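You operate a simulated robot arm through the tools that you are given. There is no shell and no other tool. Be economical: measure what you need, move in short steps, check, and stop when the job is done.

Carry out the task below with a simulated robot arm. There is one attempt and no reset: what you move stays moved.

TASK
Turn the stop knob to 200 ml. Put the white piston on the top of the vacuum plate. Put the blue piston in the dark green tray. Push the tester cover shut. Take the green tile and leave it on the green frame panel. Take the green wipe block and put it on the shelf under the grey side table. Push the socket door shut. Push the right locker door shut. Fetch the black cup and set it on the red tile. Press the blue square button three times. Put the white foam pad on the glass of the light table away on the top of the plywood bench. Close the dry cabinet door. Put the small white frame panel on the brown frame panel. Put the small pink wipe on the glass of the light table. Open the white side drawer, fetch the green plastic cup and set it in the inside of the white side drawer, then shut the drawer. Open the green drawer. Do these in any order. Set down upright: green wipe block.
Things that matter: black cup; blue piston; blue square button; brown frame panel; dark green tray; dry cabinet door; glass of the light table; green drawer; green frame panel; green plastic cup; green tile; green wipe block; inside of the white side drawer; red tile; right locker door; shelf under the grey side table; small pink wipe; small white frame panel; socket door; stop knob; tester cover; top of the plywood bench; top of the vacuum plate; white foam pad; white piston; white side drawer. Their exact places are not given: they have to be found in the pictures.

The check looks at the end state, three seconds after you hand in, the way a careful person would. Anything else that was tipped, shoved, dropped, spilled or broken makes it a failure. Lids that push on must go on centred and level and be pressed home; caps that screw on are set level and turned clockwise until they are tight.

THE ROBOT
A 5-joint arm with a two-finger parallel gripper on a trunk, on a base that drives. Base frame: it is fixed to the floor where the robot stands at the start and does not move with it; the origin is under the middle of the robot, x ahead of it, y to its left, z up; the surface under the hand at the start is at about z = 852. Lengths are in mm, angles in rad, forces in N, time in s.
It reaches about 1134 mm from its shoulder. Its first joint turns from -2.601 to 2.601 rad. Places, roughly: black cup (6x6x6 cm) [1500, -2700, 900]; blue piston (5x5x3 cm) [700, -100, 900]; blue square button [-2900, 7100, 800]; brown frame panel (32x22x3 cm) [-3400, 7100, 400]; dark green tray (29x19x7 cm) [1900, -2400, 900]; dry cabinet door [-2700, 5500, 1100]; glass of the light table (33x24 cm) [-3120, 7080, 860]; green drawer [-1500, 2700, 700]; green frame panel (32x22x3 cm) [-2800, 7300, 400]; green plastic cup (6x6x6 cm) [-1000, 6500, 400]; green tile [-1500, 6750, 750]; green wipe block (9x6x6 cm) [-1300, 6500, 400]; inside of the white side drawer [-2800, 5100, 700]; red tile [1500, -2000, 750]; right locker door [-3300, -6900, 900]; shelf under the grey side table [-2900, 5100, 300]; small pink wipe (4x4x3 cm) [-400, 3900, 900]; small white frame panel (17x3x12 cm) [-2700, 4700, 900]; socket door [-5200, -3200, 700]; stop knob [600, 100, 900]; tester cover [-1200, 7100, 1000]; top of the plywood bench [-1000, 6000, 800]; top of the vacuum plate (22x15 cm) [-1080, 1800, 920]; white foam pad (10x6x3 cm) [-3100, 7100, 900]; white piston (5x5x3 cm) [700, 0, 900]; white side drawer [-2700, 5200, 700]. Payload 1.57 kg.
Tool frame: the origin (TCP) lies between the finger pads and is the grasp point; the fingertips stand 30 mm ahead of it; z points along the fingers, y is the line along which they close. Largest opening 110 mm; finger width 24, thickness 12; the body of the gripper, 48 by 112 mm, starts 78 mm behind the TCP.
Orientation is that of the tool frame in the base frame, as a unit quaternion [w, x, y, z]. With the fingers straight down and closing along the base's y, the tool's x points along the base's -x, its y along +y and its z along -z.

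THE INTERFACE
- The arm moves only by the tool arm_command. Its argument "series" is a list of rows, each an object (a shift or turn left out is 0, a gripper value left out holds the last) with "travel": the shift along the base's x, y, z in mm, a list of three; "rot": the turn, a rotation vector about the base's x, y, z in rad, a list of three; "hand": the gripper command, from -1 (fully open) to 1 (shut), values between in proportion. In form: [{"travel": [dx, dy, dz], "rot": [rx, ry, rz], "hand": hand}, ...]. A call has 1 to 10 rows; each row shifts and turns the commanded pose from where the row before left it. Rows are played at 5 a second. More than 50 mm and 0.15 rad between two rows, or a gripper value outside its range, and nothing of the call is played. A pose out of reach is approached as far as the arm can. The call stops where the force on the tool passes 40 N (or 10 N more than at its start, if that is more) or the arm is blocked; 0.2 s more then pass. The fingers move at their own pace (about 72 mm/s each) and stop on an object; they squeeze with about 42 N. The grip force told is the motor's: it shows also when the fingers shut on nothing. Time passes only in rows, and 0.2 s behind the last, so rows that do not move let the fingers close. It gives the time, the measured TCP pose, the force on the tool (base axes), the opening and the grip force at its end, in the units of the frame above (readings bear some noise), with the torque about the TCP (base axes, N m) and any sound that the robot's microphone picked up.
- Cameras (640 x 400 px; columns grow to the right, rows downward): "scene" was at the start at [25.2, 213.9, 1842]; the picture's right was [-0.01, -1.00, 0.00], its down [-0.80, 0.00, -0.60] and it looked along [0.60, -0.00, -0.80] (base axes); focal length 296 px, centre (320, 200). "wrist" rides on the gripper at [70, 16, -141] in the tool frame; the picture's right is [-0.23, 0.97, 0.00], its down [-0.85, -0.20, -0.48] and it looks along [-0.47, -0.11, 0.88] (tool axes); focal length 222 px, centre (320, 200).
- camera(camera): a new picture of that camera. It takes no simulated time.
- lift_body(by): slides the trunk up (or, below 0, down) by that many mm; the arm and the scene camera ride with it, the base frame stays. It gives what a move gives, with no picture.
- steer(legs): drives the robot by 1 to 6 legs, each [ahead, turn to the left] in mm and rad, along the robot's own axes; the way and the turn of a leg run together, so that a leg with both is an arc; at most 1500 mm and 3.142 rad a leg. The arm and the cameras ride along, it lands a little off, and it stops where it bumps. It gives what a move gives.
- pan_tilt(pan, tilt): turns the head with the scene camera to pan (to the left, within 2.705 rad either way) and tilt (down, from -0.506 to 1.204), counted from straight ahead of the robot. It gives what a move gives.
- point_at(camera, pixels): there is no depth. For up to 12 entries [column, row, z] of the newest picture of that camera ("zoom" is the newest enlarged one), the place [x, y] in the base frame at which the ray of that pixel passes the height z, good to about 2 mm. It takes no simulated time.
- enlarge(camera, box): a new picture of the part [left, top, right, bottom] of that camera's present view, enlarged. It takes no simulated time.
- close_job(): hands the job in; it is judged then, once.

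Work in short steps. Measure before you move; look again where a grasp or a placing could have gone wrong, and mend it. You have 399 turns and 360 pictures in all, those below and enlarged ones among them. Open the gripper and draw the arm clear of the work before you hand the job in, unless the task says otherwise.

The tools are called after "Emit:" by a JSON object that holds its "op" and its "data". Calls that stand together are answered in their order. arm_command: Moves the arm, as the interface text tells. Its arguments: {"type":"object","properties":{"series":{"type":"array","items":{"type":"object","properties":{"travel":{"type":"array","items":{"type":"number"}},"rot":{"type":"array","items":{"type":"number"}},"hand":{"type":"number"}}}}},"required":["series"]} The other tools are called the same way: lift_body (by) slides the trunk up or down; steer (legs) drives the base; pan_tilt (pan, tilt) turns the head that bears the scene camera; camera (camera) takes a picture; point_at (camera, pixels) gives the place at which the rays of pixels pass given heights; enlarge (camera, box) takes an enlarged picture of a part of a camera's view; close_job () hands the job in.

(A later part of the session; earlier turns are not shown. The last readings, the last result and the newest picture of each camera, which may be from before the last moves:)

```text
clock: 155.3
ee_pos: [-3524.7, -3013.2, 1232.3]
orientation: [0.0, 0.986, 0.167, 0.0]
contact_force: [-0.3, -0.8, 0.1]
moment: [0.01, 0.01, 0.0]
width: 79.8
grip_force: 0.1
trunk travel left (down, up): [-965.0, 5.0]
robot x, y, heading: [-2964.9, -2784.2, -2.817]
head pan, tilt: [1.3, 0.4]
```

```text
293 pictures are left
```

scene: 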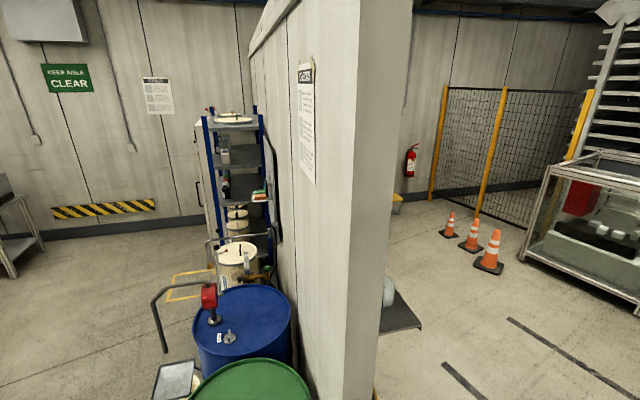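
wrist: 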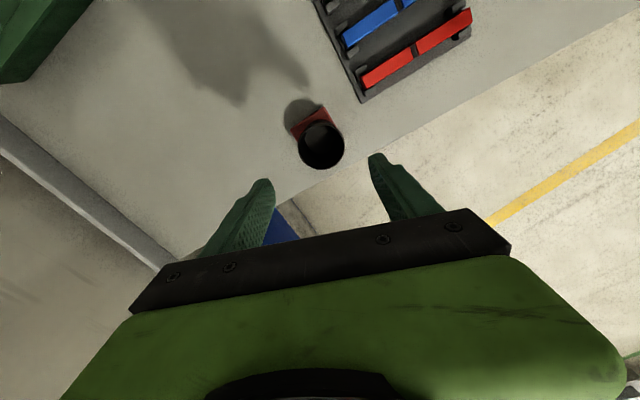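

Behind the partition is the area with cones, where the lockers should be. I drive round the wall's end: ahead 300, turn left, ahead 1340.

Emit:
{"op": "steer", "data": {"legs": [[300, 0], [0, 0.826], [1340, 0]]}}

Emit:
{"op": "pan_tilt", "data": {"pan": 0.3, "tilt": 0.35}}

Emit:
{"op": "camera", "data": {"camera": "scene"}}

Emit:
{"op": "pan_tilt", "data": {"pan": -1.4, "tilt": 0.45}}

Emit:
{"op": "camera", "data": {"camera": "scene"}}

```text
clock: 165.8
ee_pos: [-3972.7, -4663.6, 1231.1]
orientation: [0.0, 0.829, 0.559, -0.001]
contact_force: [0.1, 1.0, -0.3]
moment: [0.04, 0.0, 0.02]
width: 79.9
grip_force: 0.1
trunk travel left (down, up): [-965.0, 5.0]
robot x, y, heading: [-3770.2, -4085.8, -1.968]
head pan, tilt: [1.3, 0.4]
```

```text
clock: 167.0
ee_pos: [-3973.4, -4663.0, 1230.7]
orientation: [0.0, 0.829, 0.559, 0.0]
contact_force: [-0.5, -0.2, 0.1]
moment: [-0.01, -0.01, -0.01]
width: 79.9
grip_force: 0.0
trunk travel left (down, up): [-965.0, 5.0]
robot x, y, heading: [-3774.9, -4085.4, -1.965]
head pan, tilt: [0.3, 0.351]
```

```text
292 pictures are left
```

scene: 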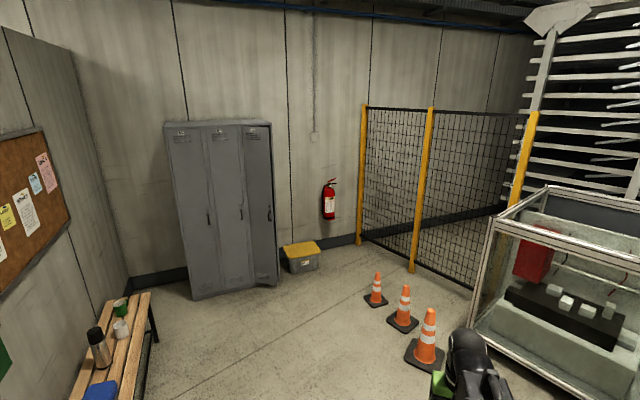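

```text
clock: 168.8
ee_pos: [-3973.8, -4664.5, 1231.5]
orientation: [0.002, 0.829, 0.559, -0.001]
contact_force: [-0.6, 0.3, -0.4]
moment: [-0.01, 0.01, -0.02]
width: 79.7
grip_force: 0.0
trunk travel left (down, up): [-965.0, 5.0]
robot x, y, heading: [-3774.1, -4084.2, -1.968]
head pan, tilt: [-1.4, 0.45]
```

```text
291 pictures are left
```

scene: 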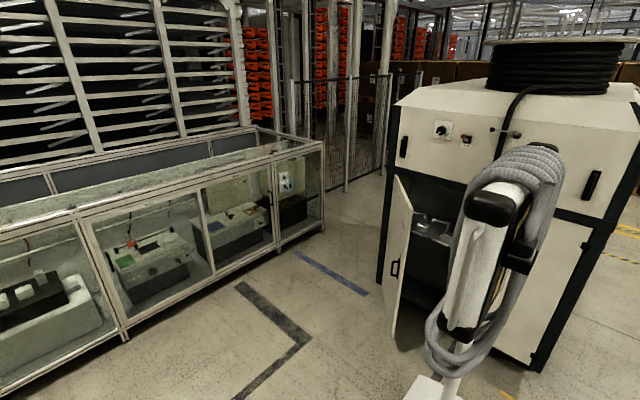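

Now both doors are visible: the right locker door is slightly ajar and the socket door stands open on its far hinge. I look back at the lockers and measure.

Emit:
{"op": "pan_tilt", "data": {"pan": 0.3, "tilt": 0.35}}

Emit:
{"op": "enlarge", "data": {"camera": "scene", "box": [150, 100, 340, 310]}}

Emit:
{"op": "point_at", "data": {"camera": "scene", "pixels": [[193, 300, 0], [255, 287, 0], [277, 284, 50], [270, 212, 900], [240, 214, 900], [210, 216, 900], [290, 272, 0], [372, 306, 0], [150, 380, 0], [146, 300, 400], [405, 330, 0], [415, 370, 0]]}}

```text
clock: 170.5
ee_pos: [-3972.6, -4663.0, 1231.0]
orientation: [0.001, 0.829, 0.559, 0.0]
contact_force: [-0.2, -0.2, -0.7]
moment: [0.06, 0.0, 0.0]
width: 79.9
grip_force: 0.1
trunk travel left (down, up): [-965.0, 5.0]
robot x, y, heading: [-3774.8, -4083.5, -1.969]
head pan, tilt: [0.3, 0.351]
```

```text
1.90 times, centred on (245, 205) of scene
```

zoom: 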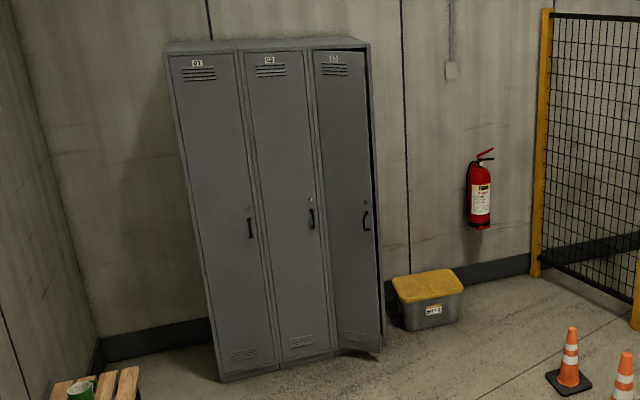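

```text
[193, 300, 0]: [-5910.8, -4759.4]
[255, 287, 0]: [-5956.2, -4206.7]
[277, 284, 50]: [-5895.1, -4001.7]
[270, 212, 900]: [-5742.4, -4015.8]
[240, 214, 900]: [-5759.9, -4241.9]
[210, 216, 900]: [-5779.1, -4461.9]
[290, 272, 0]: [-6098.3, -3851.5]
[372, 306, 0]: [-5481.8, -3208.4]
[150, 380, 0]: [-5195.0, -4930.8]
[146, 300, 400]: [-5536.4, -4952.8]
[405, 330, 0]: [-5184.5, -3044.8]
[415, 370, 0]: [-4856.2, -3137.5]
```

Those points refer to the previous picture; I use the enlarged one instead.

Emit:
{"op": "point_at", "data": {"camera": "zoom", "pixels": [[220, 382, 0], [338, 352, 0], [382, 356, 60], [368, 222, 900], [313, 220, 900], [250, 228, 900], [368, 222, 850], [400, 330, 0], [570, 393, 0], [130, 375, 400], [555, 275, 0], [315, 50, 1800]]}}

```text
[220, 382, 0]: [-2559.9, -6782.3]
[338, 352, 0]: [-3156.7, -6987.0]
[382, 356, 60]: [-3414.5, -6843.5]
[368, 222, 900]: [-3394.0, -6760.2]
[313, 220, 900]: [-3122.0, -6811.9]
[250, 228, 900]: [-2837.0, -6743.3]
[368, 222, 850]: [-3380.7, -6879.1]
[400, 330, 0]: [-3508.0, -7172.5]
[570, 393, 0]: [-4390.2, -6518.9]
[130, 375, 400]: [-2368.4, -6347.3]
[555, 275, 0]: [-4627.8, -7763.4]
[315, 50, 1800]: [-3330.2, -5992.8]
```

Locker right door: hinge ≈(-3157,-6987), free edge ≈(-3414,-6843); closed line runs along (-0.945,-0.325). I drive in front of it and close the fingers for pushing.

Emit:
{"op": "steer", "data": {"legs": [[0, 0.437], [1000, 0], [1030, 0], [0, 0.291]]}}

Emit:
{"op": "arm_command", "data": {"series": [{"hand": 1}, {"hand": 1}, {"hand": 1}]}}

Emit:
{"op": "pan_tilt", "data": {"pan": 0, "tilt": 0.6}}

Emit:
{"op": "camera", "data": {"camera": "scene"}}

```text
clock: 182.8
ee_pos: [-3456.0, -6665.0, 1231.4]
orientation: [0.001, 0.585, 0.811, -0.001]
contact_force: [-0.1, -0.5, -0.1]
moment: [0.0, -0.03, 0.03]
width: 80.0
grip_force: 0.1
trunk travel left (down, up): [-965.0, 5.0]
robot x, y, heading: [-3678.3, -6099.1, -1.264]
head pan, tilt: [0.3, 0.351]
```

```text
clock: 183.6
ee_pos: [-3456.1, -6666.0, 1231.1]
orientation: [0.001, 0.585, 0.811, 0.0]
contact_force: [-0.1, 0.0, -0.2]
moment: [0.02, 0.01, 0.02]
width: 0.0
grip_force: 18.4
trunk travel left (down, up): [-965.0, 5.0]
robot x, y, heading: [-3678.1, -6096.1, -1.262]
head pan, tilt: [0.3, 0.351]
```

```text
clock: 184.4
ee_pos: [-3456.2, -6665.2, 1231.0]
orientation: [0.002, 0.585, 0.811, -0.001]
contact_force: [-0.8, -0.7, 0.0]
moment: [-0.02, -0.04, 0.0]
width: 0.0
grip_force: 20.9
trunk travel left (down, up): [-965.0, 5.0]
robot x, y, heading: [-3679.0, -6096.2, -1.261]
head pan, tilt: [0.0, 0.6]
```

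```text
289 pictures are left
```

scene: 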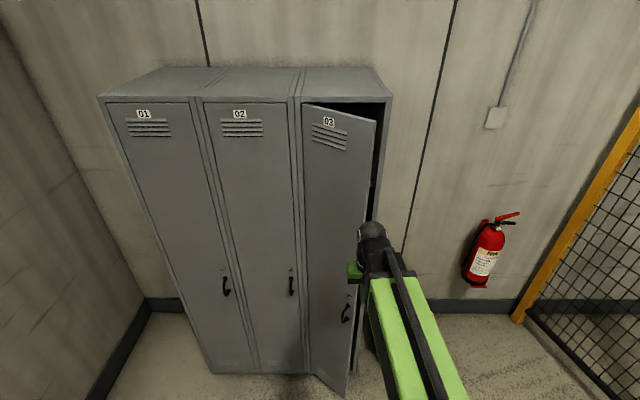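

Emit:
{"op": "point_at", "data": {"camera": "scene", "pixels": [[375, 121, 1750], [302, 103, 1780], [390, 97, 1800], [346, 396, 30], [303, 372, 30], [360, 395, 0], [347, 312, 850], [345, 330, 850]]}}

Emit:
{"op": "camera", "data": {"camera": "wrist"}}

```text
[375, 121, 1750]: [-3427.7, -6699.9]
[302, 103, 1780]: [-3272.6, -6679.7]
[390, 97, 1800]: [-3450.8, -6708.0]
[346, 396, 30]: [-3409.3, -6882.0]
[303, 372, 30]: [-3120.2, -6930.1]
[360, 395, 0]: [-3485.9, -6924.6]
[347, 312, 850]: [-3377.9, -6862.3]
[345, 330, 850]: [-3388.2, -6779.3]
```

```text
288 pictures are left
```

wrist: 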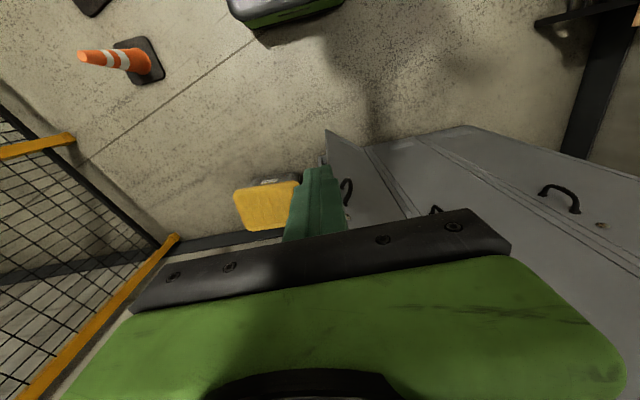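

Free edge ≈ (-3409,-6880). I drive ahead 120, lower 150, shift right-to-left so the closed fingers face the door 40 mm from its edge, and push.

Emit:
{"op": "steer", "data": {"legs": [[120, 0]]}}

Emit:
{"op": "lift_body", "data": {"by": -150}}

Emit:
{"op": "arm_command", "data": {"series": [{"travel": [25, 0, 0]}, {"travel": [22, 0, 0]}, {"travel": [0, -30, 0]}, {"travel": [0, -30, 0]}, {"travel": [0, -30, 0]}]}}

Emit:
{"op": "camera", "data": {"camera": "scene"}}

```text
clock: 185.6
ee_pos: [-3418.5, -6783.4, 1230.3]
orientation: [0.0, 0.586, 0.811, 0.0]
contact_force: [0.2, -1.3, -0.6]
moment: [0.05, 0.02, 0.0]
width: 0.0
grip_force: 21.8
trunk travel left (down, up): [-965.0, 5.0]
robot x, y, heading: [-3644.0, -6212.9, -1.258]
head pan, tilt: [0.0, 0.6]
```

```text
clock: 187.3
ee_pos: [-3420.4, -6780.8, 1082.0]
orientation: [0.001, 0.586, 0.811, -0.001]
contact_force: [0.3, 0.0, -0.1]
moment: [-0.01, 0.02, 0.0]
width: 0.2
grip_force: 21.3
trunk travel left (down, up): [-815.0, 155.0]
robot x, y, heading: [-3643.4, -6209.2, -1.265]
head pan, tilt: [0.0, 0.6]
```

```text
clock: 188.6
ee_pos: [-3370.8, -6873.9, 1081.5]
orientation: [0.0, 0.586, 0.811, 0.0]
contact_force: [0.0, 0.4, 0.0]
moment: [0.02, -0.01, -0.01]
width: 0.1
grip_force: 21.1
trunk travel left (down, up): [-815.0, 155.0]
robot x, y, heading: [-3641.8, -6209.3, -1.259]
head pan, tilt: [0.0, 0.6]
```

```text
287 pictures are left
```

scene: 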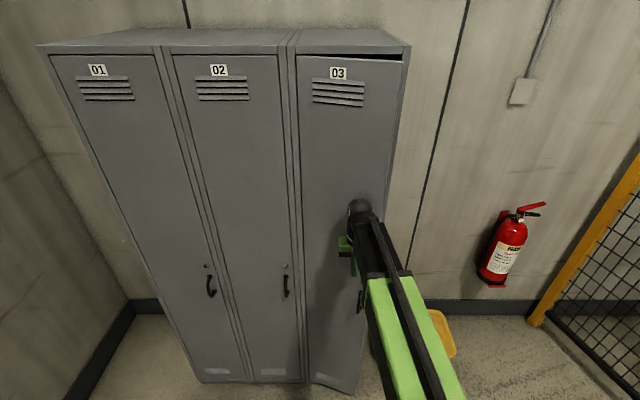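

The door is closing with little force. I keep pushing.

Emit:
{"op": "arm_command", "data": {"series": [{"travel": [-2, -30, 0]}, {"travel": [-2, -30, 0]}, {"travel": [-2, -30, 0]}, {"travel": [-2, -25, 0]}, {"travel": [-2, -20, 0]}, {"travel": [-1, -15, 0]}, {"travel": [-1, -15, 0]}, {"travel": [0, -15, 0]}]}}

Emit:
{"op": "camera", "data": {"camera": "scene"}}

```text
clock: 189.4
ee_pos: [-3376.2, -6948.7, 1082.5]
orientation: [-0.005, 0.585, 0.811, 0.005]
contact_force: [-2.1, 14.4, -3.4]
moment: [-1.53, -0.18, -0.09]
width: 0.1
grip_force: 20.8
trunk travel left (down, up): [-815.0, 155.0]
robot x, y, heading: [-3638.4, -6213.3, -1.266]
head pan, tilt: [0.0, 0.6]
stopped in row 4: the force on the tool passed its limit at 101 N (the readings are from after the stop); the commanded pose is now the measured one
```

```text
286 pictures are left
```

scene: 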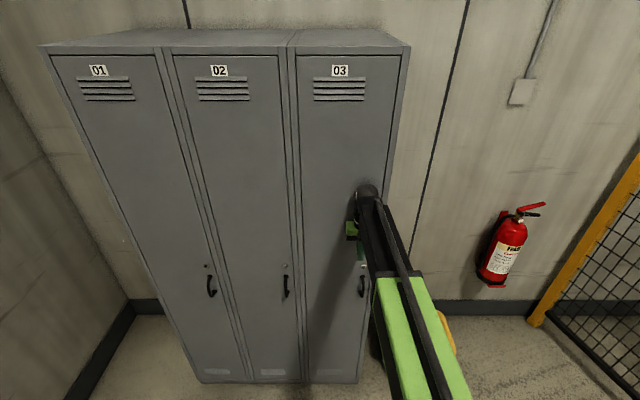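

The door is flush. I retract, raise, back off and look at the cones and the route to the socket door.

Emit:
{"op": "arm_command", "data": {"series": [{"travel": [-10, 45, 0]}, {"travel": [-10, 45, 0]}, {"travel": [-10, 45, 0]}]}}

Emit:
{"op": "steer", "data": {"legs": [[-350, 0]]}}

Emit:
{"op": "lift_body", "data": {"by": 150}}

Emit:
{"op": "pan_tilt", "data": {"pan": -1.6, "tilt": 0.6}}

Emit:
{"op": "camera", "data": {"camera": "scene"}}

Emit:
{"op": "point_at", "data": {"camera": "scene", "pixels": [[320, 200, 0]]}}

```text
clock: 190.2
ee_pos: [-3406.4, -6816.5, 1082.3]
orientation: [-0.006, 0.585, 0.811, 0.004]
contact_force: [0.2, -0.3, 0.6]
moment: [-0.03, 0.02, -0.04]
width: 0.0
grip_force: 21.1
trunk travel left (down, up): [-815.0, 155.0]
robot x, y, heading: [-3641.8, -6209.2, -1.261]
head pan, tilt: [0.0, 0.6]
```

```text
clock: 192.5
ee_pos: [-3512.5, -6482.4, 1080.9]
orientation: [-0.005, 0.584, 0.812, 0.005]
contact_force: [-0.7, 0.4, -0.2]
moment: [0.01, -0.01, -0.01]
width: 0.2
grip_force: 21.5
trunk travel left (down, up): [-815.0, 155.0]
robot x, y, heading: [-3749.4, -5874.5, -1.262]
head pan, tilt: [0.0, 0.6]
```

```text
clock: 194.2
ee_pos: [-3511.3, -6482.7, 1230.3]
orientation: [-0.006, 0.585, 0.811, 0.004]
contact_force: [0.5, 0.0, 0.4]
moment: [0.03, -0.02, 0.03]
width: 0.0
grip_force: 21.7
trunk travel left (down, up): [-965.0, 5.0]
robot x, y, heading: [-3749.5, -5875.0, -1.263]
head pan, tilt: [0.0, 0.6]
```

```text
clock: 195.9
ee_pos: [-3511.7, -6482.7, 1231.7]
orientation: [-0.005, 0.584, 0.812, 0.005]
contact_force: [0.6, -0.1, -0.4]
moment: [0.02, -0.01, 0.0]
width: 0.0
grip_force: 21.1
trunk travel left (down, up): [-965.0, 5.0]
robot x, y, heading: [-3749.3, -5875.3, -1.262]
head pan, tilt: [-1.6, 0.6]
```

```text
285 pictures are left
```

scene: 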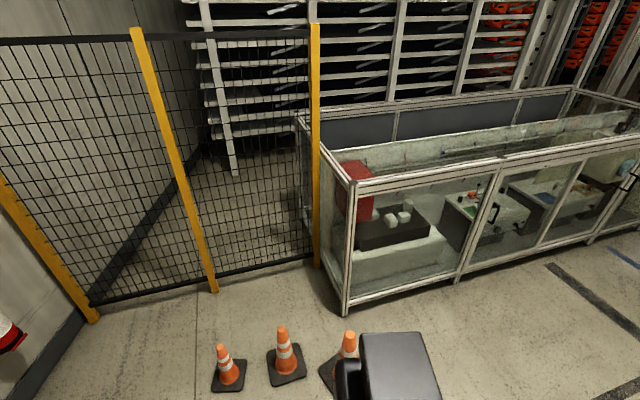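

```text
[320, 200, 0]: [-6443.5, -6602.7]
```

Emit:
{"op": "point_at", "data": {"camera": "scene", "pixels": [[345, 388, 0], [287, 376, 0], [228, 386, 0], [344, 315, 0], [455, 283, 0], [580, 245, 0], [500, 350, 0]]}}

Emit:
{"op": "pan_tilt", "data": {"pan": -2.4, "tilt": 0.45}}

Emit:
{"op": "camera", "data": {"camera": "scene"}}

```text
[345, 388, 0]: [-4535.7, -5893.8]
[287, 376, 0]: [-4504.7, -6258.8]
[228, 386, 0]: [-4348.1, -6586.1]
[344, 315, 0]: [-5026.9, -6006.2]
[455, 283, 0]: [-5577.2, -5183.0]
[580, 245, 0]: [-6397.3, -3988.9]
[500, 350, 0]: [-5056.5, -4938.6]
```

```text
clock: 197.0
ee_pos: [-3511.5, -6482.1, 1232.0]
orientation: [-0.005, 0.584, 0.812, 0.004]
contact_force: [0.0, -0.3, 0.0]
moment: [-0.01, -0.04, 0.0]
width: 0.3
grip_force: 21.4
trunk travel left (down, up): [-965.0, 5.0]
robot x, y, heading: [-3749.6, -5875.4, -1.262]
head pan, tilt: [-2.4, 0.45]
```

```text
284 pictures are left
```

scene: 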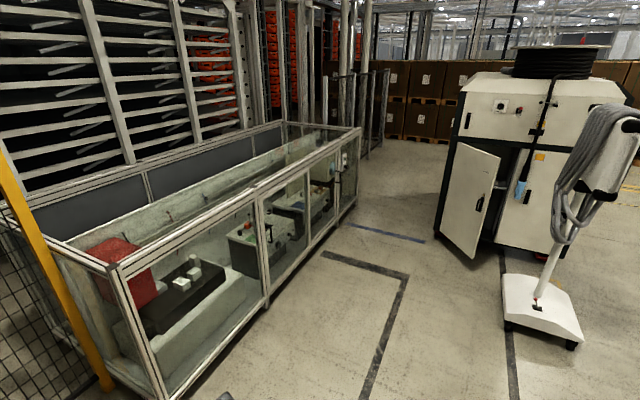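

Clear view of the socket door: hinge line at x≈450, free edge (498,155)–(475,262), handle (479,203). I measure.

Emit:
{"op": "enlarge", "data": {"camera": "scene", "box": [400, 110, 600, 290]}}

Emit:
{"op": "point_at", "data": {"camera": "scene", "pixels": [[440, 238, 80], [475, 262, 80], [437, 241, 0], [498, 157, 1000], [456, 143, 1000], [505, 320, 0], [578, 345, 0], [360, 210, 0], [580, 300, 0]]}}

```text
2.22 times, centred on (500, 200) of scene
```

zoom: 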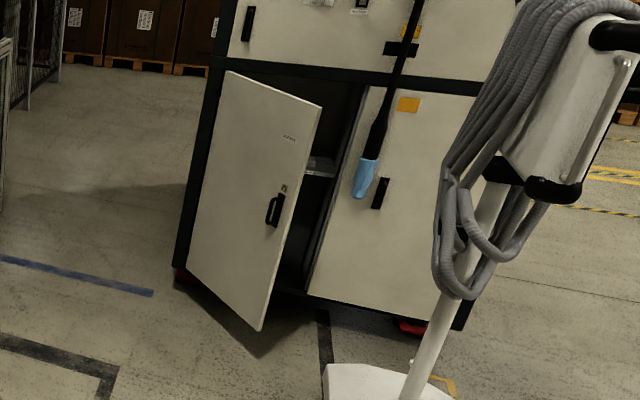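

```text
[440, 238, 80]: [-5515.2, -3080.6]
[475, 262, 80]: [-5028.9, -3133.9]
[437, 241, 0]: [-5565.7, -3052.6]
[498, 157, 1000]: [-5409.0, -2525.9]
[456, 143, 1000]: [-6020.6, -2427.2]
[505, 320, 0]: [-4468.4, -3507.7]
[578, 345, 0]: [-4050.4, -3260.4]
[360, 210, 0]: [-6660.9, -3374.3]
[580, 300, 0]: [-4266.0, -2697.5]
```

I drive nearer, to about (-4800,-4500), facing the door.

Emit:
{"op": "steer", "data": {"legs": [[0, -2.798], [900, 0], [800, 0]]}}

Emit:
{"op": "pan_tilt", "data": {"pan": 0, "tilt": 0.6}}

Emit:
{"op": "camera", "data": {"camera": "scene"}}

```text
clock: 212.3
ee_pos: [-5235.2, -4029.5, 1231.3]
orientation: [0.005, 0.903, -0.429, 0.006]
contact_force: [-0.7, 0.0, -0.7]
moment: [-0.01, 0.0, 0.03]
width: 0.0
grip_force: 20.9
trunk travel left (down, up): [-965.0, 5.0]
robot x, y, heading: [-4806.5, -4517.1, 2.235]
head pan, tilt: [-2.4, 0.45]
```

```text
clock: 214.5
ee_pos: [-5235.6, -4030.1, 1232.2]
orientation: [0.004, 0.903, -0.43, 0.006]
contact_force: [0.6, 0.4, 1.0]
moment: [0.0, 0.01, -0.02]
width: 0.0
grip_force: 21.4
trunk travel left (down, up): [-965.0, 5.0]
robot x, y, heading: [-4803.0, -4516.0, 2.234]
head pan, tilt: [0.0, 0.6]
```

```text
282 pictures are left
```

scene: 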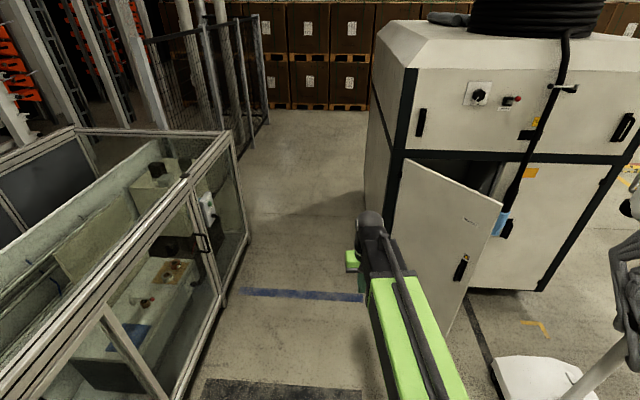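

Emit:
{"op": "point_at", "data": {"camera": "scene", "pixels": [[443, 335, 145], [503, 204, 1150], [503, 204, 1050], [405, 158, 1050], [405, 158, 1150], [540, 292, 0], [460, 265, 700], [248, 247, 0], [365, 195, 0]]}}

Emit:
{"op": "enlarge", "data": {"camera": "scene", "box": [340, 100, 580, 350]}}

```text
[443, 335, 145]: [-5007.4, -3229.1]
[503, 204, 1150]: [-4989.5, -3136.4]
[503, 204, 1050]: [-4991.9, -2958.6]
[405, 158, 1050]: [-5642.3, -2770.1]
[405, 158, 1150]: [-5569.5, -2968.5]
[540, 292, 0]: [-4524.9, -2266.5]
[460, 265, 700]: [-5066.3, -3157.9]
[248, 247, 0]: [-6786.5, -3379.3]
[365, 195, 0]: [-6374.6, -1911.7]
```

```text
1.60 times, centred on (460, 225) of scene
```

zoom: 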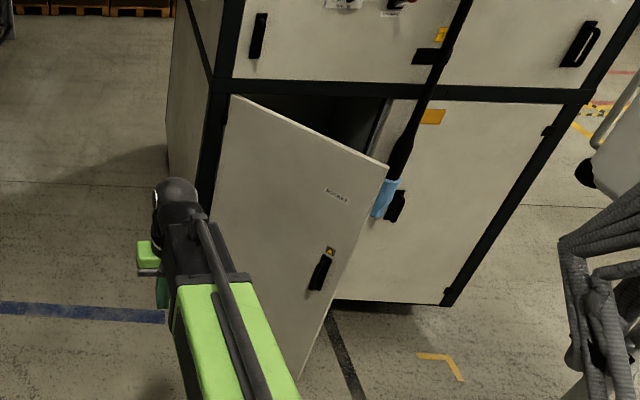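

Door: hinge ≈(-5533,-3068), free edge ≈(-5000,-3230), top 1200. I lower the hand to z≈880 and drive to just before the door, heading 1.85.

Emit:
{"op": "lift_body", "data": {"by": -350}}

Emit:
{"op": "steer", "data": {"legs": [[0, -0.387], [600, 0]]}}

Emit:
{"op": "camera", "data": {"camera": "scene"}}

```text
clock: 217.9
ee_pos: [-5236.6, -4030.5, 880.9]
orientation: [0.004, 0.903, -0.429, 0.007]
contact_force: [-0.2, -0.3, 0.3]
moment: [0.03, 0.02, -0.01]
width: 0.0
grip_force: 21.3
trunk travel left (down, up): [-615.0, 355.0]
robot x, y, heading: [-4799.5, -4513.9, 2.236]
head pan, tilt: [0.0, 0.6]
```

```text
clock: 222.6
ee_pos: [-5183.1, -3310.5, 880.4]
orientation: [0.005, 0.802, -0.598, 0.006]
contact_force: [-0.1, -0.3, -1.1]
moment: [-0.01, 0.02, 0.0]
width: 0.0
grip_force: 21.2
trunk travel left (down, up): [-615.0, 355.0]
robot x, y, heading: [-4975.4, -3928.7, 1.839]
head pan, tilt: [0.0, 0.6]
```

```text
280 pictures are left
```

scene: 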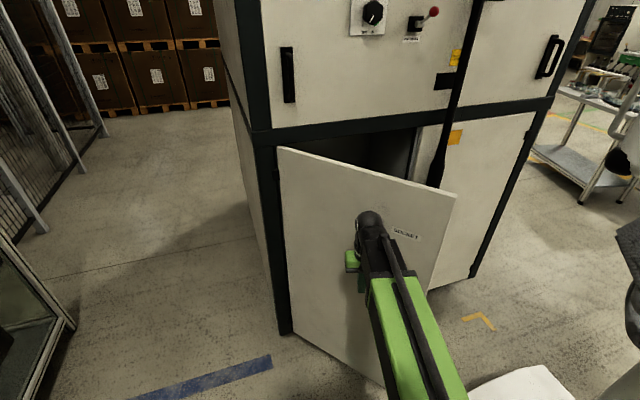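

I shift toward the free edge by 75 mm and push with the arm.

Emit:
{"op": "arm_command", "data": {"series": [{"travel": [40, 0, 0]}, {"travel": [35, 0, 0]}, {"travel": [0, 40, 0]}, {"travel": [0, 40, 0]}, {"travel": [0, 35, 0]}, {"travel": [-5, 35, 0]}, {"travel": [-5, 35, 0]}, {"travel": [-5, 35, 0]}]}}

Emit:
{"op": "steer", "data": {"legs": [[120, 0]]}}

Emit:
{"op": "camera", "data": {"camera": "scene"}}

```text
clock: 224.4
ee_pos: [-5123.8, -3088.9, 880.9]
orientation: [0.005, 0.802, -0.598, 0.005]
contact_force: [0.5, -0.7, 0.3]
moment: [0.0, 0.05, -0.04]
width: 0.0
grip_force: 21.5
trunk travel left (down, up): [-615.0, 355.0]
robot x, y, heading: [-4969.0, -3928.3, 1.843]
head pan, tilt: [0.0, 0.6]
```

```text
clock: 225.6
ee_pos: [-5155.9, -2973.0, 880.7]
orientation: [0.006, 0.802, -0.597, 0.006]
contact_force: [-0.2, -0.1, -0.3]
moment: [0.0, 0.02, -0.01]
width: 0.1
grip_force: 21.0
trunk travel left (down, up): [-615.0, 355.0]
robot x, y, heading: [-5004.6, -3813.2, 1.84]
head pan, tilt: [0.0, 0.6]
```

```text
279 pictures are left
```

scene: 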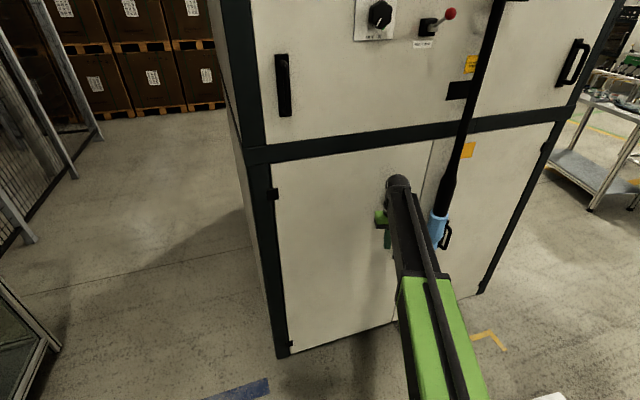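

It looks nearly closed. I push on gently until force builds up.

Emit:
{"op": "arm_command", "data": {"series": [{"travel": [-8, 15, 0]}, {"travel": [-8, 15, 0]}, {"travel": [-6, 12, 0]}, {"travel": [-6, 10, 0]}, {"travel": [-6, 10, 0]}, {"travel": [-6, 10, 0]}]}}

Emit:
{"op": "enlarge", "data": {"camera": "scene", "box": [220, 100, 540, 360]}}

```text
clock: 226.3
ee_pos: [-5168.6, -2950.2, 882.6]
orientation: [0.008, 0.802, -0.597, 0.01]
contact_force: [3.3, -7.0, -0.1]
moment: [0.88, 0.41, 0.09]
width: 0.0
grip_force: 21.4
trunk travel left (down, up): [-615.0, 355.0]
robot x, y, heading: [-5005.9, -3810.9, 1.836]
head pan, tilt: [0.0, 0.6]
stopped in row 3: the force on the tool passed its limit at 65 N (the readings are from after the stop); the commanded pose is now the measured one
```

```text
1.54 times, centred on (380, 230) of scene
```

zoom: 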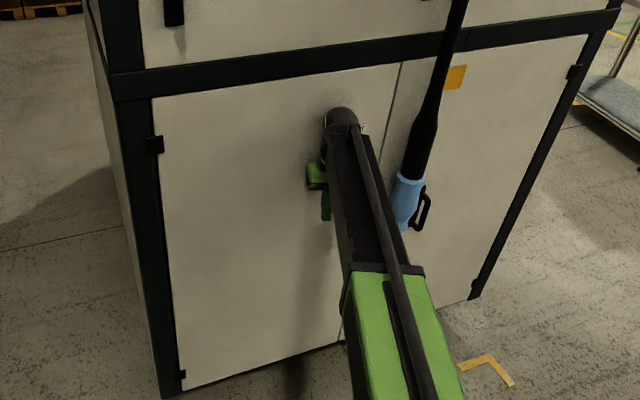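

The socket door is flush. I retract, back off, raise, and begin the drive back for the white piston.

Emit:
{"op": "arm_command", "data": {"series": [{"travel": [10, -45, 0]}, {"travel": [10, -45, 0]}, {"travel": [10, -45, 0]}, {"travel": [5, -45, 0]}, {"travel": [5, -45, 0]}]}}

Emit:
{"op": "steer", "data": {"legs": [[-700, 0]]}}

Emit:
{"op": "lift_body", "data": {"by": 350}}

Emit:
{"op": "steer", "data": {"legs": [[0, -1.465], [1095, 0]]}}

Emit:
{"op": "camera", "data": {"camera": "scene"}}

```text
clock: 227.5
ee_pos: [-5128.0, -3173.4, 881.3]
orientation: [0.008, 0.802, -0.597, 0.009]
contact_force: [0.7, 0.8, 0.3]
moment: [0.0, -0.02, -0.01]
width: 0.1
grip_force: 21.6
trunk travel left (down, up): [-615.0, 355.0]
robot x, y, heading: [-5005.5, -3808.4, 1.839]
head pan, tilt: [0.0, 0.6]
```

```text
clock: 231.3
ee_pos: [-4940.0, -3850.0, 881.5]
orientation: [0.007, 0.801, -0.599, 0.009]
contact_force: [0.2, 0.0, -0.3]
moment: [0.01, 0.01, -0.02]
width: 0.0
grip_force: 21.3
trunk travel left (down, up): [-615.0, 355.0]
robot x, y, heading: [-4817.6, -4486.0, 1.837]
head pan, tilt: [0.0, 0.6]
```

```text
clock: 234.7
ee_pos: [-4940.5, -3849.8, 1231.9]
orientation: [0.008, 0.801, -0.599, 0.01]
contact_force: [0.7, 0.3, -0.3]
moment: [-0.03, 0.0, 0.0]
width: 0.0
grip_force: 20.8
trunk travel left (down, up): [-965.0, 5.0]
robot x, y, heading: [-4815.3, -4484.8, 1.83]
head pan, tilt: [0.0, 0.6]
```

```text
clock: 244.0
ee_pos: [-3153.0, -3930.3, 1231.6]
orientation: [-0.013, -0.186, 0.983, -0.001]
contact_force: [0.4, 0.0, 0.3]
moment: [-0.05, 0.02, -0.01]
width: 0.1
grip_force: 21.7
trunk travel left (down, up): [-965.0, 5.0]
robot x, y, heading: [-3775.9, -4106.7, 0.351]
head pan, tilt: [0.0, 0.6]
```

```text
277 pictures are left
```

scene: 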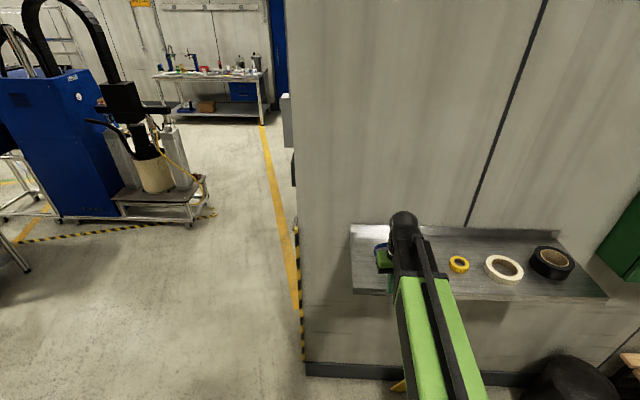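

I measure the wall end, then continue: left turn, to (-3250,-2880), then along the aisle.

Emit:
{"op": "point_at", "data": {"camera": "scene", "pixels": [[304, 372, 0], [298, 300, 0], [192, 226, 0], [120, 215, 0], [60, 220, 0], [263, 125, 0], [160, 105, 0]]}}

Emit:
{"op": "steer", "data": {"legs": [[0, 0.815], [1320, 0], [0, -0.85]]}}

Emit:
{"op": "camera", "data": {"camera": "scene"}}

```text
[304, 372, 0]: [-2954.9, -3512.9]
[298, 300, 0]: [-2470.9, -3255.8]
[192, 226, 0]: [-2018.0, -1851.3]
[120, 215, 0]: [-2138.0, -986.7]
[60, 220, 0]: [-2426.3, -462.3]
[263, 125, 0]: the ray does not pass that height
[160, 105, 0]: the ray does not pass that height
```

```text
clock: 255.0
ee_pos: [-2589.5, -2742.2, 1232.1]
orientation: [-0.011, -0.158, 0.987, -0.003]
contact_force: [-0.9, 1.8, -0.8]
moment: [-0.1, -0.11, 0.02]
width: 0.2
grip_force: 21.4
trunk travel left (down, up): [-965.0, 5.0]
robot x, y, heading: [-3215.3, -2900.3, 0.3]
head pan, tilt: [0.0, 0.6]
```

```text
276 pictures are left
```

scene: 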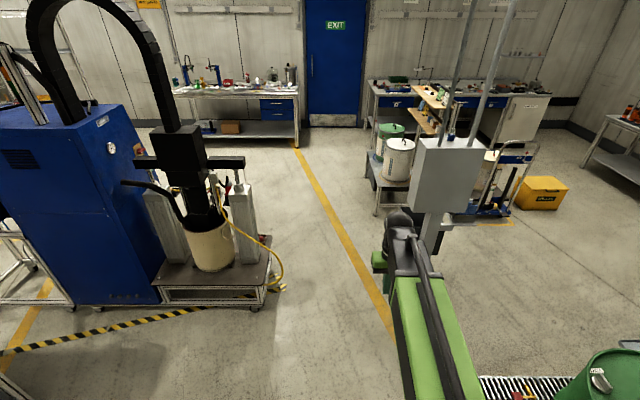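

The way is clear. I continue to (-1600,-2335), then (-300,-1000), then to (-110,-268) facing the bench.

Emit:
{"op": "steer", "data": {"legs": [[0, 0.036], [1000, 0], [711, 0], [0, 0.463], [1000, 0], [863, 0]]}}

Emit:
{"op": "steer", "data": {"legs": [[0, 0.518], [740, 0], [0, -1.03]]}}

Emit:
{"op": "camera", "data": {"camera": "scene"}}

Emit:
{"op": "camera", "data": {"camera": "wrist"}}

```text
clock: 274.4
ee_pos: [245.0, -648.8, 1231.4]
orientation: [-0.013, -0.374, 0.927, -0.004]
contact_force: [-0.3, -0.6, 0.5]
moment: [0.01, 0.0, 0.0]
width: 0.0
grip_force: 20.9
trunk travel left (down, up): [-965.0, 5.0]
robot x, y, heading: [-250.1, -1062.4, 0.755]
head pan, tilt: [0.0, 0.6]
```

```text
clock: 282.5
ee_pos: [608.2, -258.0, 1230.9]
orientation: [-0.013, -0.12, 0.993, 0.0]
contact_force: [0.0, -0.7, 0.0]
moment: [0.06, 0.05, 0.01]
width: 0.1
grip_force: 21.3
trunk travel left (down, up): [-965.0, 5.0]
robot x, y, heading: [-26.4, -393.2, 0.233]
head pan, tilt: [0.0, 0.6]
```

```text
275 pictures are left
```

scene: 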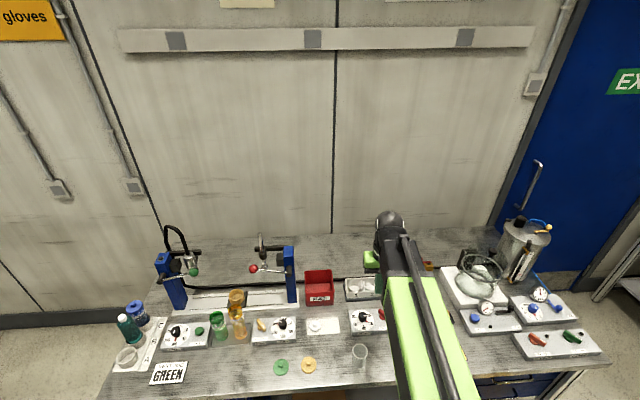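

```text
274 pictures are left
```

wrist: 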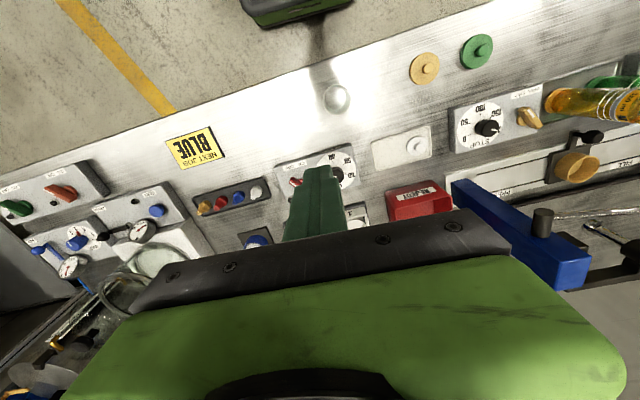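

White piston sits at (414,148) in the wrist view. I straighten the slight tilt, move over (656,-36), and open.

Emit:
{"op": "arm_command", "data": {"series": [{"travel": [10, 44, 0], "rot": [0.003, -0.026, 0], "hand": 0}, {"travel": [10, 44, 0]}, {"travel": [10, 44, 0]}, {"travel": [9, 44, 0]}, {"travel": [9, 46, 0]}, {}]}}

Emit:
{"op": "lift_body", "data": {"by": -285}}

Emit:
{"op": "camera", "data": {"camera": "wrist"}}

```text
clock: 283.9
ee_pos: [653.8, -33.4, 1231.6]
orientation: [0.001, -0.121, 0.993, -0.001]
contact_force: [0.2, 0.1, 0.3]
moment: [0.03, 0.01, -0.01]
width: 55.3
grip_force: 0.0
trunk travel left (down, up): [-965.0, 5.0]
robot x, y, heading: [-25.2, -389.7, 0.232]
head pan, tilt: [0.0, 0.6]
```

```text
clock: 286.8
ee_pos: [653.9, -33.6, 946.6]
orientation: [0.0, -0.12, 0.993, -0.001]
contact_force: [-1.0, 0.6, 0.0]
moment: [0.0, 0.02, 0.02]
width: 55.2
grip_force: 0.1
trunk travel left (down, up): [-680.0, 290.0]
robot x, y, heading: [-25.5, -389.0, 0.232]
head pan, tilt: [0.0, 0.6]
```

```text
273 pictures are left
```

wrist: 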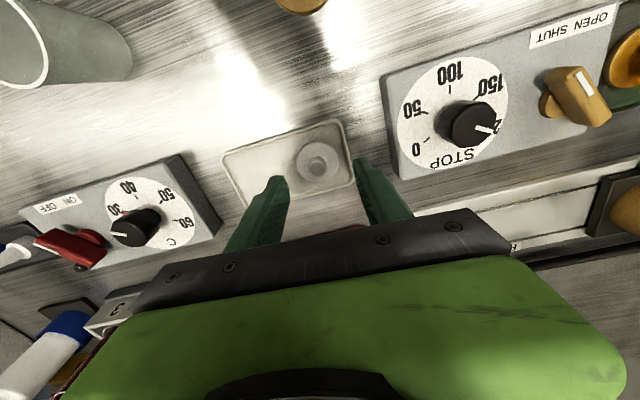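

Emit:
{"op": "point_at", "data": {"camera": "wrist", "pixels": [[316, 163, 880], [316, 163, 868], [321, 163, 880]]}}

Emit:
{"op": "enlarge", "data": {"camera": "wrist", "box": [256, 90, 448, 240]}}

```text
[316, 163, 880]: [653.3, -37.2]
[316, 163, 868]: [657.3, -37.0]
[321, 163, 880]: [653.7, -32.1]
```

```text
2.67 times, centred on (352, 165) of wrist
```

zoom: 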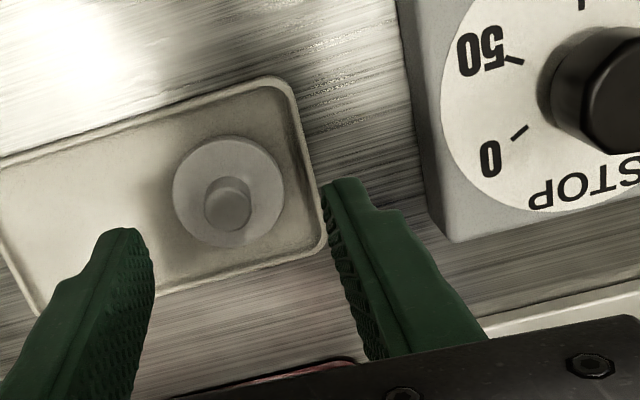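

Stub ≈ (655,-35.5). I narrow to 38 mm, lower 49 mm and grip.

Emit:
{"op": "arm_command", "data": {"series": [{"travel": [1.5, -2, 0], "hand": 0.31}, {"hand": 0.31}]}}

Emit:
{"op": "lift_body", "data": {"by": -50}}

Emit:
{"op": "arm_command", "data": {"series": [{"hand": 1}, {"hand": 1}, {"hand": 1}]}}

Emit:
{"op": "lift_body", "data": {"by": 330}}

Emit:
{"op": "camera", "data": {"camera": "wrist"}}

```text
clock: 287.4
ee_pos: [653.9, -35.6, 945.9]
orientation: [0.001, -0.12, 0.993, 0.0]
contact_force: [0.3, -0.4, 0.0]
moment: [0.03, 0.0, -0.02]
width: 37.7
grip_force: 0.0
trunk travel left (down, up): [-680.0, 290.0]
robot x, y, heading: [-26.1, -388.6, 0.233]
head pan, tilt: [0.0, 0.6]
```

```text
clock: 288.3
ee_pos: [654.6, -35.1, 896.2]
orientation: [0.0, -0.12, 0.993, -0.001]
contact_force: [0.3, -0.1, 0.0]
moment: [0.02, -0.02, 0.03]
width: 37.9
grip_force: 0.2
trunk travel left (down, up): [-630.0, 340.0]
robot x, y, heading: [-25.5, -391.9, 0.234]
head pan, tilt: [0.0, 0.6]
```

```text
clock: 289.1
ee_pos: [653.7, -34.9, 896.6]
orientation: [0.001, -0.12, 0.993, 0.0]
contact_force: [0.5, -1.5, -0.2]
moment: [-0.02, 0.02, -0.01]
width: 13.4
grip_force: 29.7
trunk travel left (down, up): [-630.0, 340.0]
robot x, y, heading: [-26.8, -391.5, 0.231]
head pan, tilt: [0.0, 0.6]
```

```text
clock: 292.3
ee_pos: [655.9, -35.9, 1226.5]
orientation: [0.0, -0.12, 0.993, 0.0]
contact_force: [0.2, 0.0, -0.3]
moment: [0.01, 0.01, -0.02]
width: 15.8
grip_force: 31.2
trunk travel left (down, up): [-960.0, 10.0]
robot x, y, heading: [-28.9, -396.4, 0.233]
head pan, tilt: [0.0, 0.6]
```

```text
271 pictures are left
```

wrist: 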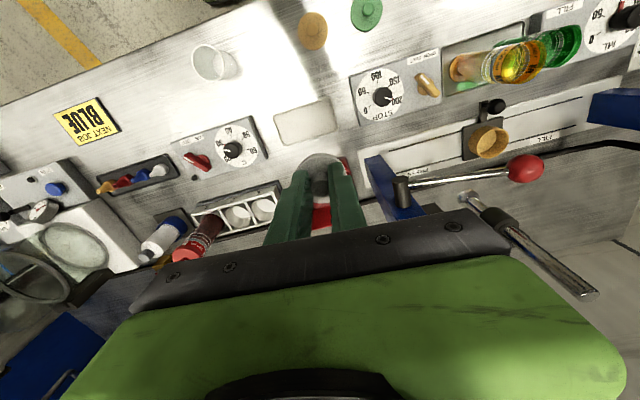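

White piston held. I retract the arm, back off and turn toward the packing table to look.

Emit:
{"op": "arm_command", "data": {"series": [{"travel": [-35, -28, 0]}, {"travel": [-35, -28, 0]}, {"travel": [-35, -28, 0]}, {"travel": [-5, -35, 0]}, {"travel": [0, -35, 0]}]}}

Emit:
{"op": "steer", "data": {"legs": [[-450, 0], [0, 1.9]]}}

Emit:
{"op": "pan_tilt", "data": {"pan": -0.2, "tilt": 0.5}}

Emit:
{"op": "camera", "data": {"camera": "scene"}}

```text
clock: 293.5
ee_pos: [545.8, -189.3, 1226.9]
orientation: [0.002, -0.12, 0.993, -0.001]
contact_force: [-0.2, -0.2, -0.5]
moment: [-0.01, -0.01, 0.0]
width: 15.6
grip_force: 31.6
trunk travel left (down, up): [-960.0, 10.0]
robot x, y, heading: [-26.9, -392.1, 0.231]
head pan, tilt: [0.0, 0.6]
```

```text
clock: 300.8
ee_pos: [-828.9, -9.6, 1227.6]
orientation: [-0.003, 0.874, -0.486, 0.0]
contact_force: [0.2, 0.1, 0.3]
moment: [0.0, -0.06, 0.0]
width: 15.3
grip_force: 31.5
trunk travel left (down, up): [-960.0, 10.0]
robot x, y, heading: [-506.4, -517.3, 2.116]
head pan, tilt: [0.0, 0.6]
```

```text
clock: 301.5
ee_pos: [-827.9, -10.5, 1226.9]
orientation: [-0.001, 0.874, -0.486, 0.0]
contact_force: [0.3, 1.4, 0.3]
moment: [-0.03, 0.0, -0.02]
width: 15.5
grip_force: 31.5
trunk travel left (down, up): [-960.0, 10.0]
robot x, y, heading: [-501.2, -516.9, 2.116]
head pan, tilt: [-0.201, 0.499]
```

```text
270 pictures are left
```

scene: 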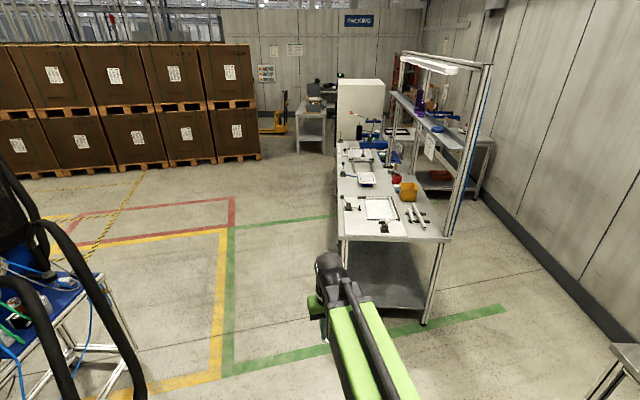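

Emit:
{"op": "enlarge", "data": {"camera": "scene", "box": [320, 60, 500, 250]}}

Emit:
{"op": "point_at", "data": {"camera": "scene", "pixels": [[338, 236, 850], [450, 240, 850], [336, 148, 850], [366, 178, 920], [380, 208, 870], [235, 370, 0], [230, 260, 0], [260, 155, 0], [150, 395, 0], [340, 300, 0]]}}

```text
2.11 times, centred on (410, 155) of scene
```

zoom: 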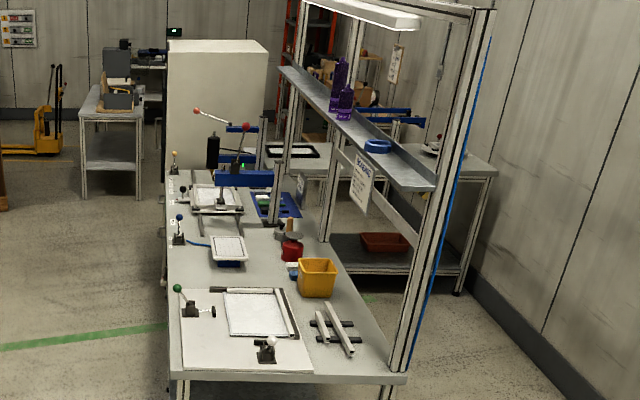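

```text
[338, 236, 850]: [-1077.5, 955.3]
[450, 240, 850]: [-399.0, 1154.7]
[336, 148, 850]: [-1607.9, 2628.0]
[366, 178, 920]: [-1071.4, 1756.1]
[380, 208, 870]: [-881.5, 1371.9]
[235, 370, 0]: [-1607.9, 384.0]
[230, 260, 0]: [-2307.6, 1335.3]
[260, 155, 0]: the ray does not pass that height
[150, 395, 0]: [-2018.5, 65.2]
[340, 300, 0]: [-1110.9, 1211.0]
```

Vacuum plate ≈ (-1071,1756,920), 250 mm behind the table's front edge, which runs along (-0.30,0.95). I drive via (-1250,250) to about (-1770,1565) facing the table.

Emit:
{"op": "steer", "data": {"legs": [[0, 0.228], [1072, 0], [0, -0.4], [1410, 0], [0, -1.633]]}}

Emit:
{"op": "pan_tilt", "data": {"pan": 0.1, "tilt": 0.8}}

Emit:
{"op": "camera", "data": {"camera": "scene"}}

```text
clock: 319.3
ee_pos: [-1191.9, 1711.2, 1224.5]
orientation: [-0.001, -0.185, 0.983, 0.0]
contact_force: [0.5, 0.6, -0.1]
moment: [0.02, 0.06, 0.0]
width: 15.8
grip_force: 31.5
trunk travel left (down, up): [-960.0, 10.0]
robot x, y, heading: [-1754.5, 1484.0, 0.367]
head pan, tilt: [-0.201, 0.499]
```

```text
clock: 320.1
ee_pos: [-1195.1, 1712.1, 1226.4]
orientation: [0.001, -0.184, 0.983, 0.0]
contact_force: [0.0, -0.2, 0.5]
moment: [0.02, -0.01, 0.04]
width: 15.4
grip_force: 31.3
trunk travel left (down, up): [-960.0, 10.0]
robot x, y, heading: [-1754.0, 1482.8, 0.369]
head pan, tilt: [0.099, 0.799]
```

```text
268 pictures are left
```

scene: 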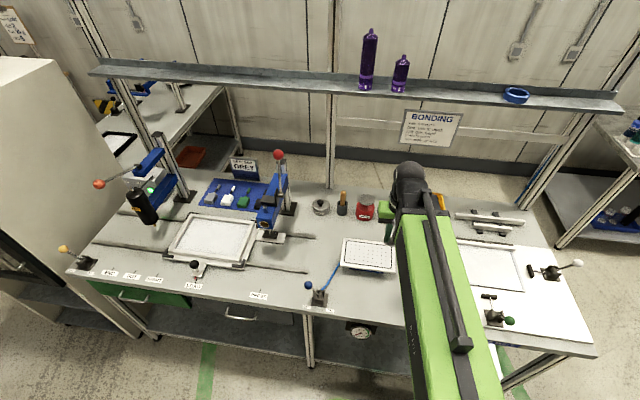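

The perforated vacuum plate is at (369,256); the green drawer front is at lower left (140,295). I measure the plate corners.

Emit:
{"op": "enlarge", "data": {"camera": "scene", "box": [290, 200, 450, 340]}}

Emit:
{"op": "point_at", "data": {"camera": "scene", "pixels": [[345, 240, 920], [396, 243, 920], [340, 270, 920], [395, 272, 920], [369, 256, 920], [322, 303, 900], [308, 286, 950], [120, 90, 1300]]}}

Emit:
{"op": "camera", "data": {"camera": "wrist"}}

```text
2.86 times, centred on (370, 270) of scene
```

zoom: 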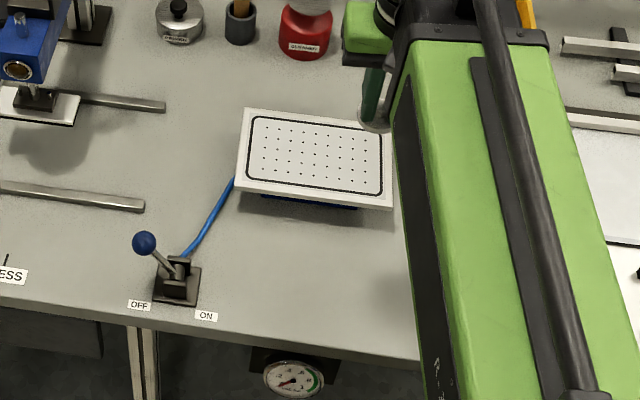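

```text
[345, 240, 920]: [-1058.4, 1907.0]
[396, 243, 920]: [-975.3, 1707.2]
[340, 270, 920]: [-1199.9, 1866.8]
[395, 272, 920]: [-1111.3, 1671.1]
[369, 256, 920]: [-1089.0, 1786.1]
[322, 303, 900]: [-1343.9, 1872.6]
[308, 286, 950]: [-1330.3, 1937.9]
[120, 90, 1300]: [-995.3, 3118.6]
```

```text
266 pictures are left
```

wrist: 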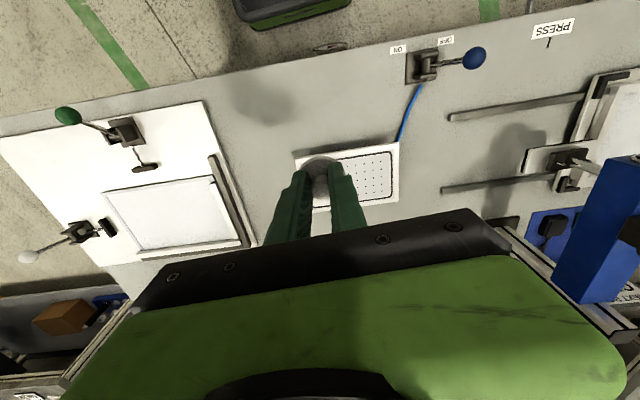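

Plate centre ≈ (-1087,1787). I move over it and lower to just above.

Emit:
{"op": "arm_command", "data": {"series": [{"travel": [36, 25, 0]}, {"travel": [36, 25, 0]}, {"travel": [35, 25, 0]}, {}]}}

Emit:
{"op": "lift_body", "data": {"by": -245}}

Emit:
{"op": "camera", "data": {"camera": "wrist"}}

Emit:
{"op": "camera", "data": {"camera": "scene"}}

```text
clock: 321.1
ee_pos: [-1088.4, 1786.7, 1226.7]
orientation: [0.0, -0.185, 0.983, 0.0]
contact_force: [0.4, 0.3, 0.0]
moment: [0.01, 0.02, 0.01]
width: 15.5
grip_force: 31.4
trunk travel left (down, up): [-960.0, 10.0]
robot x, y, heading: [-1752.5, 1485.0, 0.361]
head pan, tilt: [0.099, 0.799]
```

```text
clock: 323.7
ee_pos: [-1089.9, 1786.1, 981.4]
orientation: [-0.001, -0.185, 0.983, -0.001]
contact_force: [0.0, 0.0, -0.2]
moment: [-0.01, -0.01, 0.01]
width: 15.8
grip_force: 31.5
trunk travel left (down, up): [-715.0, 255.0]
robot x, y, heading: [-1750.8, 1485.3, 0.364]
head pan, tilt: [0.099, 0.799]
```

```text
265 pictures are left
```

wrist: 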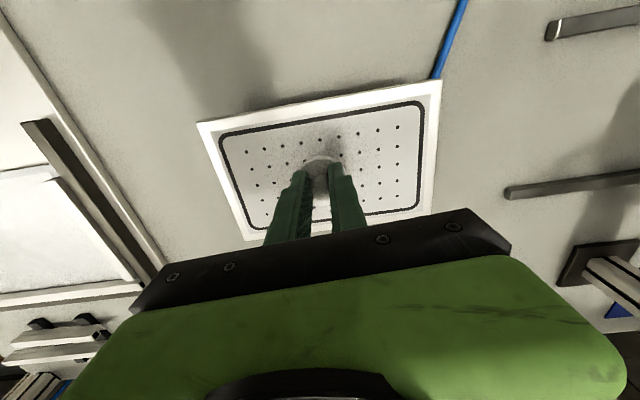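

```text
264 pictures are left
```

scene: 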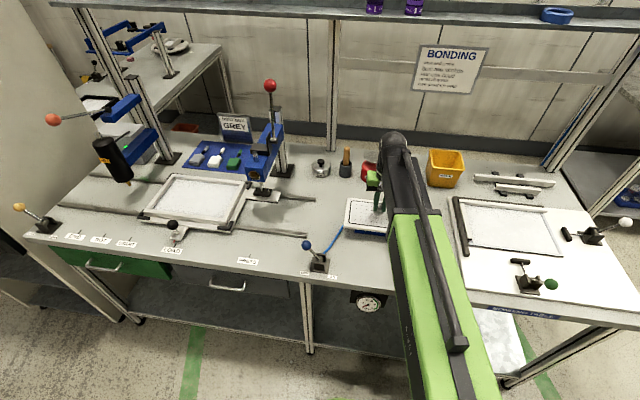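

The piston is centred over the plate. I lower in small steps to contact.

Emit:
{"op": "lift_body", "data": {"by": -20}}

Emit:
{"op": "lift_body", "data": {"by": -4}}

```text
clock: 324.4
ee_pos: [-1088.3, 1786.5, 961.9]
orientation: [0.0, -0.186, 0.983, -0.001]
contact_force: [0.0, 0.1, -0.2]
moment: [0.01, -0.01, 0.02]
width: 15.7
grip_force: 31.3
trunk travel left (down, up): [-695.0, 275.0]
robot x, y, heading: [-1752.3, 1484.1, 0.365]
head pan, tilt: [0.099, 0.799]
```

```text
clock: 324.9
ee_pos: [-1088.8, 1786.3, 959.1]
orientation: [0.0, -0.184, 0.983, -0.001]
contact_force: [0.0, -1.0, -0.3]
moment: [-0.01, 0.05, 0.01]
width: 15.6
grip_force: 31.4
trunk travel left (down, up): [-691.0, 279.0]
robot x, y, heading: [-1752.8, 1483.4, 0.365]
head pan, tilt: [0.099, 0.799]
```

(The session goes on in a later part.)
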